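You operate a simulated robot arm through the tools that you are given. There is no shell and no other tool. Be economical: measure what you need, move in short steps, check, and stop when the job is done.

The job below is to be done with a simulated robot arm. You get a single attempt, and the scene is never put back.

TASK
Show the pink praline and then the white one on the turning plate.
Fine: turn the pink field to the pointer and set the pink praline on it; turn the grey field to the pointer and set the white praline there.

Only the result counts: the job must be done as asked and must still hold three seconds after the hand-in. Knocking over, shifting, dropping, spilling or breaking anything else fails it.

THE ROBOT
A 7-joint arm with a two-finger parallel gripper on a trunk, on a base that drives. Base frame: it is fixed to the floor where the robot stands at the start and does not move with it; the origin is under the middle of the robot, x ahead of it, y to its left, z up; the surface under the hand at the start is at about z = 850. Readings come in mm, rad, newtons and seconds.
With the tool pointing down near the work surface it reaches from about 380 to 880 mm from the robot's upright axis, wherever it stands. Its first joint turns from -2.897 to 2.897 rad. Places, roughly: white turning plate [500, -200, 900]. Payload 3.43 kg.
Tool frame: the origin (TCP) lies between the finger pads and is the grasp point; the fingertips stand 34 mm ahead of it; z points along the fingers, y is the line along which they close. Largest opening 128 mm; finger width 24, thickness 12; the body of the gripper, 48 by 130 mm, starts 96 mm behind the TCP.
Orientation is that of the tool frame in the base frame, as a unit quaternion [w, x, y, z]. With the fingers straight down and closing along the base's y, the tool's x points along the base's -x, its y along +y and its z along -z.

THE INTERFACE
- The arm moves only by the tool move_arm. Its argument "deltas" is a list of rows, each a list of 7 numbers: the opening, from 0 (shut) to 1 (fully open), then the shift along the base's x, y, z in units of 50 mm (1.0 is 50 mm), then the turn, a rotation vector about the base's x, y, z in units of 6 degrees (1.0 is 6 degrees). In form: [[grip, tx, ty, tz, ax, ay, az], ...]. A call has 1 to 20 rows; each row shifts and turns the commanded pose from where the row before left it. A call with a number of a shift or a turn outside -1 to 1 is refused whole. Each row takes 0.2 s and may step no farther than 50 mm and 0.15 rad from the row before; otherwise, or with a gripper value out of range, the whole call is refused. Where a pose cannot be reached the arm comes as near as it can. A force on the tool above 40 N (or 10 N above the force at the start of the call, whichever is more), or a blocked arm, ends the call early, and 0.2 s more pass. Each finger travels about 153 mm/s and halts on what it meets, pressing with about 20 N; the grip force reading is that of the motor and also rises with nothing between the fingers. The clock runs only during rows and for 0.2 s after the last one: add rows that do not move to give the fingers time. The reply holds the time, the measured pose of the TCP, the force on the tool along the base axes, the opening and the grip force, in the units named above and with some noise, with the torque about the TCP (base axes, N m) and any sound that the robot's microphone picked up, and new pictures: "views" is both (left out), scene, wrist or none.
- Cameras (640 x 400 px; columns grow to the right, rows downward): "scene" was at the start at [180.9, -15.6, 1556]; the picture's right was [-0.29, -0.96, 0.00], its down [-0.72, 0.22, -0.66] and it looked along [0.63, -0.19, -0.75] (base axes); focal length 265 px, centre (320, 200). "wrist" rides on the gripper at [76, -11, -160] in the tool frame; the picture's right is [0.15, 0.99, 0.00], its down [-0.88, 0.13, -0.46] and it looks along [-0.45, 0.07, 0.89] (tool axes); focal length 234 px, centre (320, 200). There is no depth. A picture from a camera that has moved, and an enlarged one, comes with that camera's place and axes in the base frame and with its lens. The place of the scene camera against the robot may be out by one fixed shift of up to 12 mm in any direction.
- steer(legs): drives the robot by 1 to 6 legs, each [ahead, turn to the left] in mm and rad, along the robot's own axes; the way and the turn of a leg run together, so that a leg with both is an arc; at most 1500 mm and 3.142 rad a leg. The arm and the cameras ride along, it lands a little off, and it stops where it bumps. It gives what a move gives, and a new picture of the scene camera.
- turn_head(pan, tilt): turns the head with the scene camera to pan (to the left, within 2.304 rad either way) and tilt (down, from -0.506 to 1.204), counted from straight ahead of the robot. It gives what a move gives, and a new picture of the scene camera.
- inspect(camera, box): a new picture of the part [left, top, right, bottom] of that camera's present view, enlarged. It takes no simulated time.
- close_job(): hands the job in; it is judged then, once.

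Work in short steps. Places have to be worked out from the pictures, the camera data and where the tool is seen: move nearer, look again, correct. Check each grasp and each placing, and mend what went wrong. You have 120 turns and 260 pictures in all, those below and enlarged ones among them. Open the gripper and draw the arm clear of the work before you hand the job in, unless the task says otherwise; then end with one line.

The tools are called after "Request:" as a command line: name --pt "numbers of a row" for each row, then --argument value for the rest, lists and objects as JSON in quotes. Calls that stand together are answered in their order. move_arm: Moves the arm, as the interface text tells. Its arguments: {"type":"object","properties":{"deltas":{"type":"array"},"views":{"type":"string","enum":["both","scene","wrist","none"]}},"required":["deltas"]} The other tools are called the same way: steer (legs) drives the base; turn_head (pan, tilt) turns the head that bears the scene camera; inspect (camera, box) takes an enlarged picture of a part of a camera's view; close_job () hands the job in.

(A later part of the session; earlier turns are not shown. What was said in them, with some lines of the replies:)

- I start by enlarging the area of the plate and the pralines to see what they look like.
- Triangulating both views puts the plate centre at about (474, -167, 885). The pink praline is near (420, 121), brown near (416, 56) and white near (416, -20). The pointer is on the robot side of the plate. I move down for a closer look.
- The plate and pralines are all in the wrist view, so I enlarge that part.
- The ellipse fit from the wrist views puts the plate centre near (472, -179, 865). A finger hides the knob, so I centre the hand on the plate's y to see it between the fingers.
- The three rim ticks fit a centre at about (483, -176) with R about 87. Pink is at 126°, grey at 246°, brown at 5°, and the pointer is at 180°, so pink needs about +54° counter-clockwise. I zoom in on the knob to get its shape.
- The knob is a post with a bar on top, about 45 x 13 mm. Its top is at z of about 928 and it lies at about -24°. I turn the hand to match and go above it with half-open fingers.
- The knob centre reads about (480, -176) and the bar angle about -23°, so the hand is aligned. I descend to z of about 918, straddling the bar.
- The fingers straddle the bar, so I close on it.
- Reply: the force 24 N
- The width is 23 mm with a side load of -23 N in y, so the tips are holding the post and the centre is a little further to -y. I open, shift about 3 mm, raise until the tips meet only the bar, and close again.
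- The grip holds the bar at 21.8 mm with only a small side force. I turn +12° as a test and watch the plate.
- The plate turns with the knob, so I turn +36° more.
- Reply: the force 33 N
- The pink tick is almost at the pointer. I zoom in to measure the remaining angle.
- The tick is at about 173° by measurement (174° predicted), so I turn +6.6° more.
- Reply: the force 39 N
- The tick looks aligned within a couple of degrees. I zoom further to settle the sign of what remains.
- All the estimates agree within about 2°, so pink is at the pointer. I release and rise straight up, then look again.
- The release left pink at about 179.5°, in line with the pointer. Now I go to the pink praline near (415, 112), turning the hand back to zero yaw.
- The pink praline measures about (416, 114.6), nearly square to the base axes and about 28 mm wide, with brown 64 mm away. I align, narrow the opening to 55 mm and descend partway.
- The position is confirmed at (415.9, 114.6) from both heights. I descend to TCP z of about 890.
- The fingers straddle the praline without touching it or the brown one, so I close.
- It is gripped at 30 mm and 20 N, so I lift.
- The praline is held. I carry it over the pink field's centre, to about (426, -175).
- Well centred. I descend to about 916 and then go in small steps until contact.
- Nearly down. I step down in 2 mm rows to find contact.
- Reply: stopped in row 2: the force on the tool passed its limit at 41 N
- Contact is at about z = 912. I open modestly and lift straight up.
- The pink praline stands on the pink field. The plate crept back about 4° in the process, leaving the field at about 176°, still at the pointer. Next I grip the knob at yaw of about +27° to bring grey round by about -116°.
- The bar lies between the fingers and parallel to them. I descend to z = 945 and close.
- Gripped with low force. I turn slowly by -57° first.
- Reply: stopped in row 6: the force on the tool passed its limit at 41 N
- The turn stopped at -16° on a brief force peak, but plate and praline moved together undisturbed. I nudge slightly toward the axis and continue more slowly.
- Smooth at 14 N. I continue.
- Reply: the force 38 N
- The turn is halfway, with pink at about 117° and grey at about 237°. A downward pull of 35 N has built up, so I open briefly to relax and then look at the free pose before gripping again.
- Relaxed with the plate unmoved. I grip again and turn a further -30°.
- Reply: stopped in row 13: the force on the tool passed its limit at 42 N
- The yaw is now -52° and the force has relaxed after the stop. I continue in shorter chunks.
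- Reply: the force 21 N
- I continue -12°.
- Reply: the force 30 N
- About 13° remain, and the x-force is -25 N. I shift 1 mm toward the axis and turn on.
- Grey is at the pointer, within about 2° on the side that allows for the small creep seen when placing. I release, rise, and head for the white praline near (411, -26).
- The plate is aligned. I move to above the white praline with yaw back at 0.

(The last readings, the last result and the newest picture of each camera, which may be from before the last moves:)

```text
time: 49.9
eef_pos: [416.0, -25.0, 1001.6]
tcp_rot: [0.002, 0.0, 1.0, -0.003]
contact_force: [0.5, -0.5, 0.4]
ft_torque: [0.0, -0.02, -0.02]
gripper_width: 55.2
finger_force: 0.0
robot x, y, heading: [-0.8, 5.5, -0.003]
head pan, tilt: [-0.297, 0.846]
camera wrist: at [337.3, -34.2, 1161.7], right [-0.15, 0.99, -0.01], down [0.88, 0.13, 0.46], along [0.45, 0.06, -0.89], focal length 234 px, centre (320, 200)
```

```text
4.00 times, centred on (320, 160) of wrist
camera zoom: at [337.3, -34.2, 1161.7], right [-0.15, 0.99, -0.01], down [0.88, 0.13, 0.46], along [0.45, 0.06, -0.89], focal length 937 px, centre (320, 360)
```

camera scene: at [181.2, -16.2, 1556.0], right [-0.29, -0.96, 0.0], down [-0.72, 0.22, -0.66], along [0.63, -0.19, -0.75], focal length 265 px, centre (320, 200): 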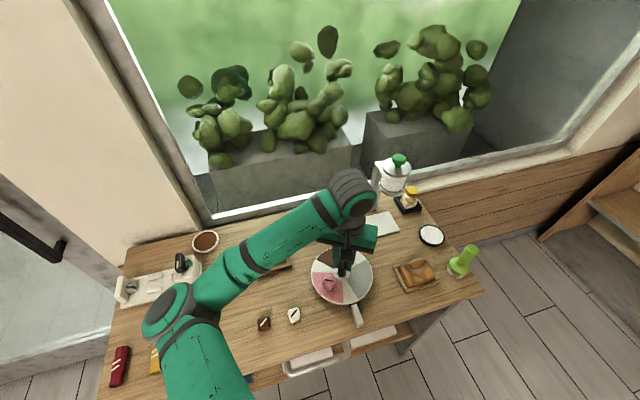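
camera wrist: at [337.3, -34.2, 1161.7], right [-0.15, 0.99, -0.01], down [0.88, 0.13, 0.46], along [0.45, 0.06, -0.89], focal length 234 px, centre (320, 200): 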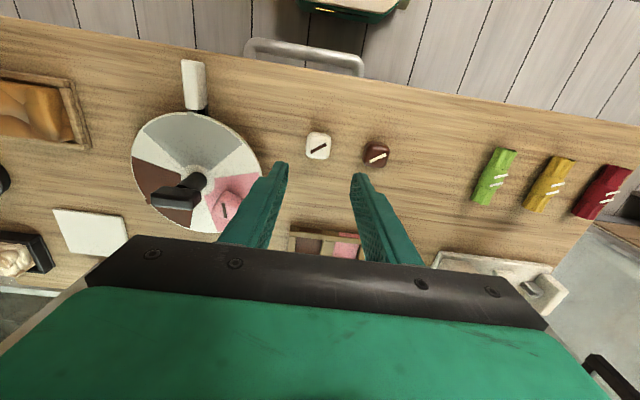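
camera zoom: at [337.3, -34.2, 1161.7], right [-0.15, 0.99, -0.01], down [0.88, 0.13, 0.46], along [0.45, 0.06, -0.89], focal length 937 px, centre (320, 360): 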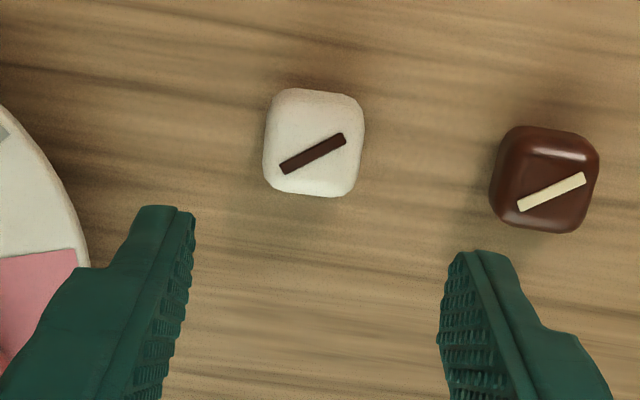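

The white praline is at (410.6, -26.1), square to the fingers. I align and descend partway.

Request:
move_arm --pt "0.43 -0.1 -0.02 -0.3 0 0 0" --pt "0.43 0 0 -0.5 0 0 0" --pt "0.43 0 0 -0.45 0 0 0" --pt "0.43 0 0 0 0 0 0" --views "wrist"

Request:
inspect --camera "wrist" --box '[240, 110, 400, 210]'

```text
time: 50.9
eef_pos: [408.0, -27.0, 940.6]
tcp_rot: [0.002, 0.001, 1.0, -0.004]
contact_force: [-0.6, -0.7, 0.6]
ft_torque: [0.0, -0.02, 0.0]
gripper_width: 54.8
finger_force: 0.1
robot x, y, heading: [1.3, 0.3, 0.001]
head pan, tilt: [-0.297, 0.846]
camera wrist: at [331.4, -36.7, 1099.5], right [-0.14, 0.99, 0.0], down [0.88, 0.13, 0.46], along [0.45, 0.06, -0.89], focal length 234 px, centre (320, 200)
```

wrist: 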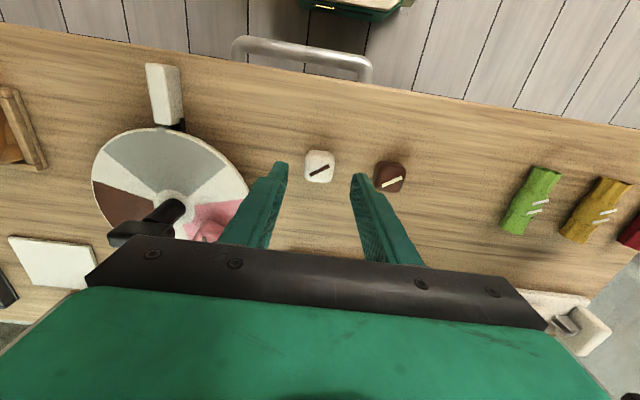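

```text
4.00 times, centred on (320, 160) of wrist
camera zoom: at [331.4, -36.7, 1099.5], right [-0.14, 0.99, 0.0], down [0.88, 0.13, 0.46], along [0.45, 0.06, -0.89], focal length 937 px, centre (320, 360)
```

zoom: 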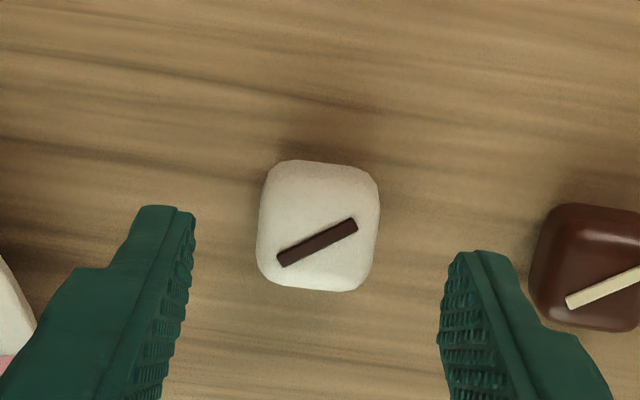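

I correct by 2.5 mm in x, descend to about z = 890, and then check before closing.

Request:
move_arm --pt "0.43 0.05 0.01 -0.4 0 0 0" --pt "0.43 0 0 -0.4 0 0 0" --pt "0.43 0 0 -0.2 0 0 0" --pt "0.43 0 0 0 0 0 0" --views "wrist"

```text
time: 51.9
eef_pos: [411.2, -26.0, 891.7]
tcp_rot: [0.002, 0.0, 1.0, -0.003]
contact_force: [0.7, 0.1, 0.6]
ft_torque: [-0.05, 0.01, 0.05]
gripper_width: 55.1
finger_force: 0.1
robot x, y, heading: [-0.8, 0.6, -0.002]
head pan, tilt: [-0.297, 0.846]
camera wrist: at [334.2, -35.8, 1051.1], right [-0.14, 0.99, -0.01], down [0.88, 0.13, 0.46], along [0.45, 0.06, -0.89], focal length 234 px, centre (320, 200)
```

wrist: 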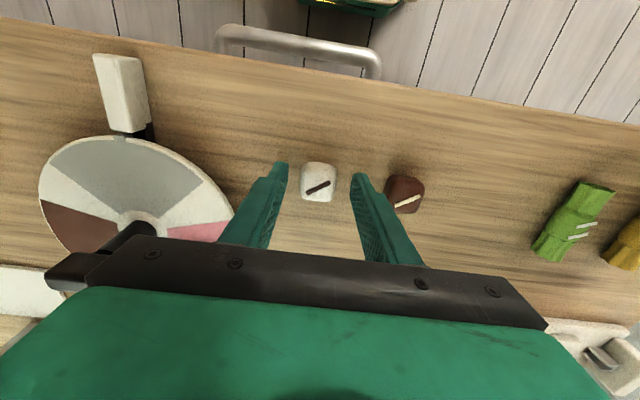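

The white praline sits between the fingers and brown is clear, so I close and lift.

Request:
move_arm --pt "0.3 0 0 0 0 0 0" --pt "0.15 0 0 0 0 0 0" --pt "0.1 0 0 0 0 0 0" --pt "0.1 0 0 0 0 0 0" --pt "0.1 0 0 0.3 0 0 0" --pt "0.1 0 0 0.7 0 0 0" --pt "0.1 0 0 0.8 0 0 0" --pt "0.1 0 0 0.6 0 0 0" --pt "0.1 0 0 0 0 0 0" --views "wrist"

```text
time: 53.9
eef_pos: [409.7, -25.5, 1010.9]
tcp_rot: [0.001, 0.002, 1.0, -0.002]
contact_force: [0.2, 0.5, 0.3]
ft_torque: [0.03, 0.01, -0.03]
gripper_width: 29.8
finger_force: 19.3
robot x, y, heading: [0.6, -2.1, -0.0]
head pan, tilt: [-0.297, 0.846]
camera wrist: at [333.0, -36.4, 1170.3], right [-0.14, 0.99, -0.01], down [0.88, 0.13, 0.46], along [0.45, 0.06, -0.89], focal length 234 px, centre (320, 200)
```

wrist: 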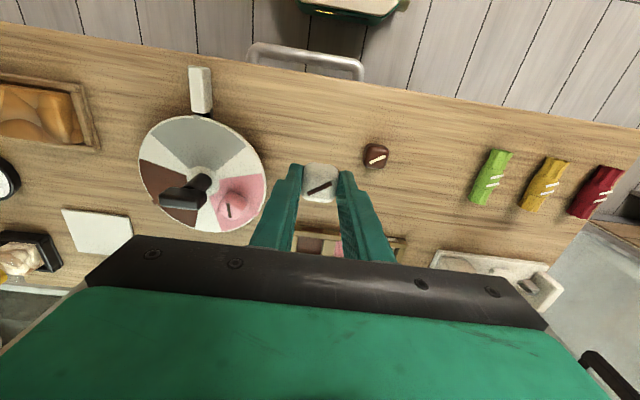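

The white praline is held. I carry it above the grey field at (424, -176).

Request:
move_arm --pt "0.1 0.07 -0.6 0 0 0 0" --pt "0.1 0.07 -0.8 0 0 0 0" --pt "0.1 0.07 -0.8 0 0 0 0" --pt "0.1 0.07 -0.5 -0.3 0 0 0" --pt "0.1 0 -0.31 -0.5 0 0 0" --pt "0.1 0 0 -0.3 0 0 0" --pt "0.1 0 0 -0.3 0 0 0" --pt "0.1 0 0 0 0 0 0" --views "wrist"

Request:
inspect --camera "scene" --box '[300, 240, 390, 330]'

Request:
inspect --camera "wrist" --box '[220, 70, 420, 220]'

```text
time: 55.7
eef_pos: [425.9, -177.4, 939.9]
tcp_rot: [0.002, 0.001, 1.0, -0.003]
contact_force: [0.1, 0.0, -0.2]
ft_torque: [0.03, 0.0, 0.0]
gripper_width: 29.7
finger_force: 19.5
robot x, y, heading: [-4.7, -1.8, 0.002]
head pan, tilt: [-0.297, 0.846]
camera wrist: at [348.6, -187.1, 1098.6], right [-0.15, 0.99, 0.0], down [0.88, 0.13, 0.46], along [0.45, 0.06, -0.89], focal length 234 px, centre (320, 200)
```

wrist: 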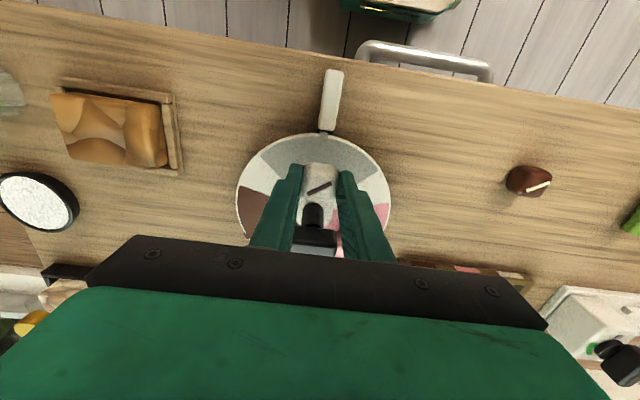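

```text
4.44 times, centred on (345, 285) of scene
camera zoom: at [181.0, -15.8, 1556.0], right [-0.29, -0.96, 0.0], down [-0.72, 0.22, -0.66], along [0.63, -0.19, -0.75], focal length 1179 px, centre (209, -178)
```

zoom: 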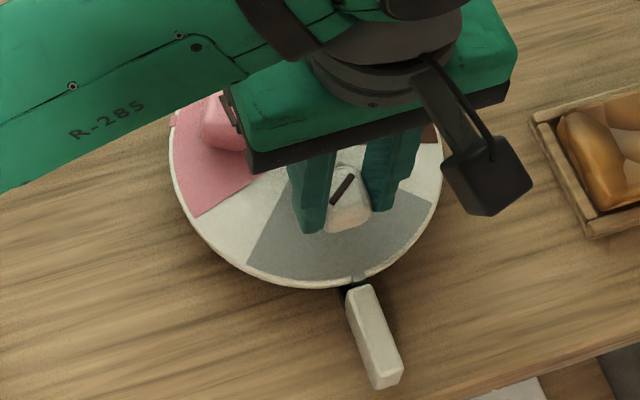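

```text
2.67 times, centred on (320, 145) of wrist
camera zoom: at [348.6, -187.1, 1098.6], right [-0.15, 0.99, 0.0], down [0.88, 0.13, 0.46], along [0.45, 0.06, -0.89], focal length 624 px, centre (320, 347)
```

zoom: 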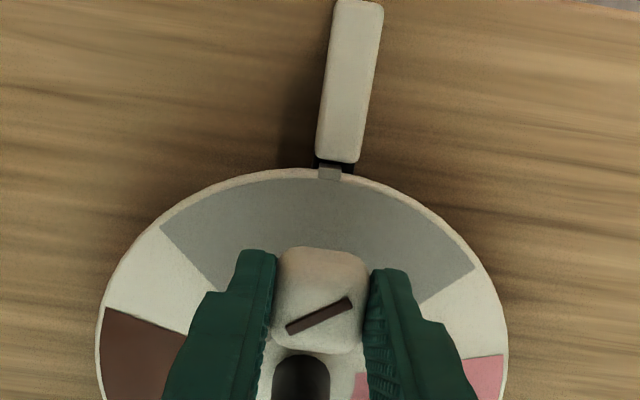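

Centred on grey. I descend to about 917, then in 1 mm steps.

Request:
move_arm --pt "0.1 -0.02 0.02 -0.25 0 0 0" --pt "0.1 0 0 -0.2 0 0 0" --pt "0.1 0 0 0 0 0 0" --views "none"

Request:
move_arm --pt "0.1 0 0 -0.02 0 0 0" --pt "0.1 0 0 -0.02 0 0 0" --pt "0.1 0 0 0 0 0 0" --views "none"

```text
time: 56.5
eef_pos: [424.7, -176.7, 917.7]
tcp_rot: [0.003, 0.001, 1.0, -0.003]
contact_force: [0.5, -0.7, 18.0]
ft_torque: [-0.01, -0.05, -0.02]
gripper_width: 29.9
finger_force: 20.0
robot x, y, heading: [1.0, -0.6, -0.005]
head pan, tilt: [-0.297, 0.846]
```

```text
time: 57.3
eef_pos: [424.4, -176.6, 916.2]
tcp_rot: [0.001, 0.001, 1.0, -0.003]
contact_force: [-0.9, 1.2, 18.3]
ft_torque: [0.06, 0.01, 0.02]
gripper_width: 30.0
finger_force: 19.2
robot x, y, heading: [-0.4, -0.7, -0.001]
head pan, tilt: [-0.297, 0.846]
```

In contact at 18 N. I ease up about 1.5 mm, open, and rise.

Request:
move_arm --pt "0.1 0 0 0.03 0 0 0" --pt "0.27 0 0 0 0 0 0" --pt "0.4 0 0 0 0 0 0" --pt "0.4 0 0 0.3 0 0 0" --pt "0.4 0 0 0.8 0 0 0" --pt "0.4 0 0 0.9 0 0 0" --pt "0.4 0 0 0 0 0 0" --views "wrist"

Request:
inspect --camera "scene" --box '[300, 240, 390, 330]'

Request:
inspect --camera "wrist" --box '[220, 70, 420, 240]'

```text
time: 58.9
eef_pos: [426.0, -177.1, 1017.8]
tcp_rot: [0.002, 0.001, 1.0, -0.003]
contact_force: [0.1, 0.2, -0.8]
ft_torque: [-0.02, 0.0, -0.01]
gripper_width: 51.1
finger_force: 0.0
robot x, y, heading: [-2.3, -1.3, 0.001]
head pan, tilt: [-0.297, 0.846]
camera wrist: at [348.3, -185.9, 1177.3], right [-0.14, 0.99, -0.01], down [0.88, 0.13, 0.46], along [0.45, 0.06, -0.89], focal length 234 px, centre (320, 200)
```

wrist: 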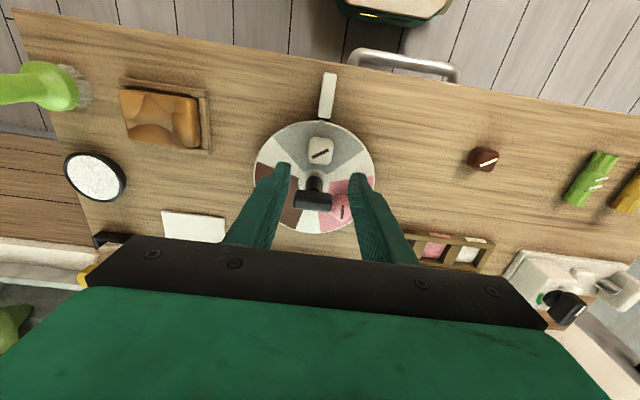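

```text
4.44 times, centred on (345, 285) of scene
camera zoom: at [181.0, -15.8, 1556.0], right [-0.29, -0.96, 0.0], down [-0.72, 0.22, -0.66], along [0.63, -0.19, -0.75], focal length 1179 px, centre (209, -178)
```

zoom: 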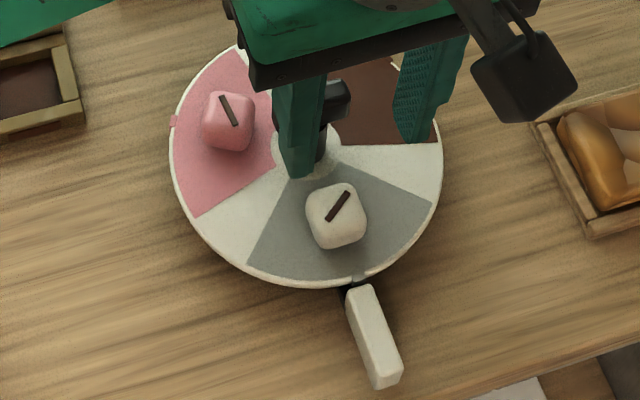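

```text
2.35 times, centred on (320, 155) of wrist
camera zoom: at [348.3, -185.9, 1177.3], right [-0.14, 0.99, -0.01], down [0.88, 0.13, 0.46], along [0.45, 0.06, -0.89], focal length 551 px, centre (320, 306)
```

zoom: 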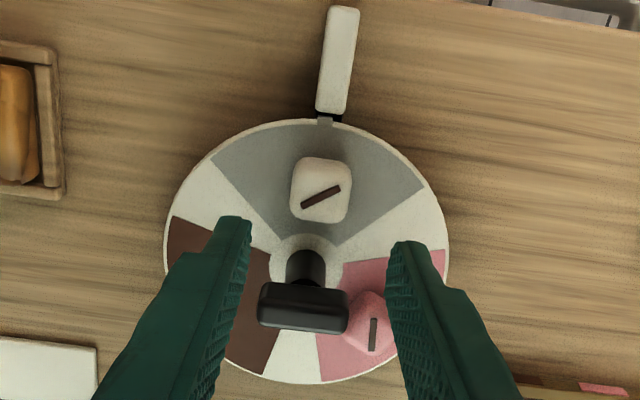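

Both pralines stand on their fields and the grey tick points at the pointer. I draw the arm up and away.

Request:
move_arm --pt "0.6 0 0 0.9 0 0 0" --pt "0.6 0 0 0.9 0 0 0" --pt "0.6 0 0.5 0.8 0 0 0" --pt "0.6 0 0.9 0.3 0 0 0" --pt "0.6 0 0.9 0.3 0 0 0" --pt "0.6 0 0.9 0 0 0 0" --pt "1 0 0 0 0 0 0" --pt "1 0 0 0 0 0 0" --views "scene"

Request:
inspect --camera "scene" --box '[220, 220, 400, 340]'

```text
time: 60.7
eef_pos: [425.7, -15.7, 1176.4]
tcp_rot: [0.001, 0.001, 1.0, -0.003]
contact_force: [-0.2, 0.8, -0.5]
ft_torque: [-0.08, -0.03, 0.02]
gripper_width: 128.0
finger_force: 0.1
robot x, y, heading: [-2.3, -1.5, -0.004]
head pan, tilt: [-0.297, 0.846]
camera scene: at [181.0, -15.8, 1556.0], right [-0.29, -0.96, 0.0], down [-0.72, 0.22, -0.66], along [0.63, -0.19, -0.75], focal length 265 px, centre (320, 200)
```

scene: 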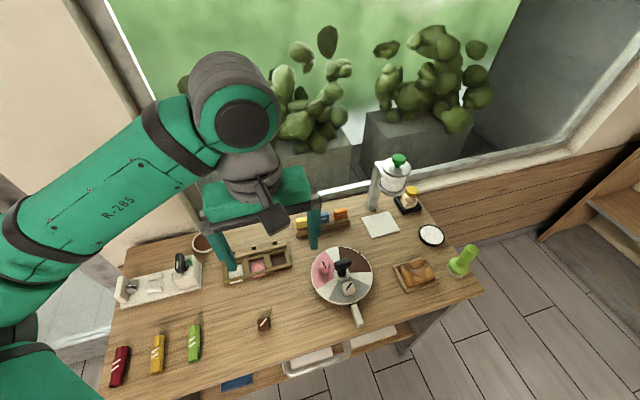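

```text
3.33 times, centred on (310, 280) of scene
camera zoom: at [181.0, -15.8, 1556.0], right [-0.29, -0.96, 0.0], down [-0.72, 0.22, -0.66], along [0.63, -0.19, -0.75], focal length 884 px, centre (353, -67)
```

zoom: 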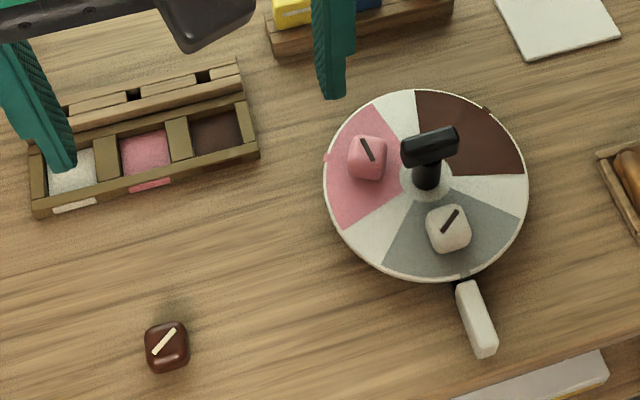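

Everything is in place and the arm is clear, so I hand the job in.

Request:
close_job

```text
The job is handed in.
```

The pink praline stands on the pink field and the white one on the grey field, which now faces the pointer. The gripper is open, the arm is clear, and the job is handed in; the plate crept back about 4° while I set the pink praline down.
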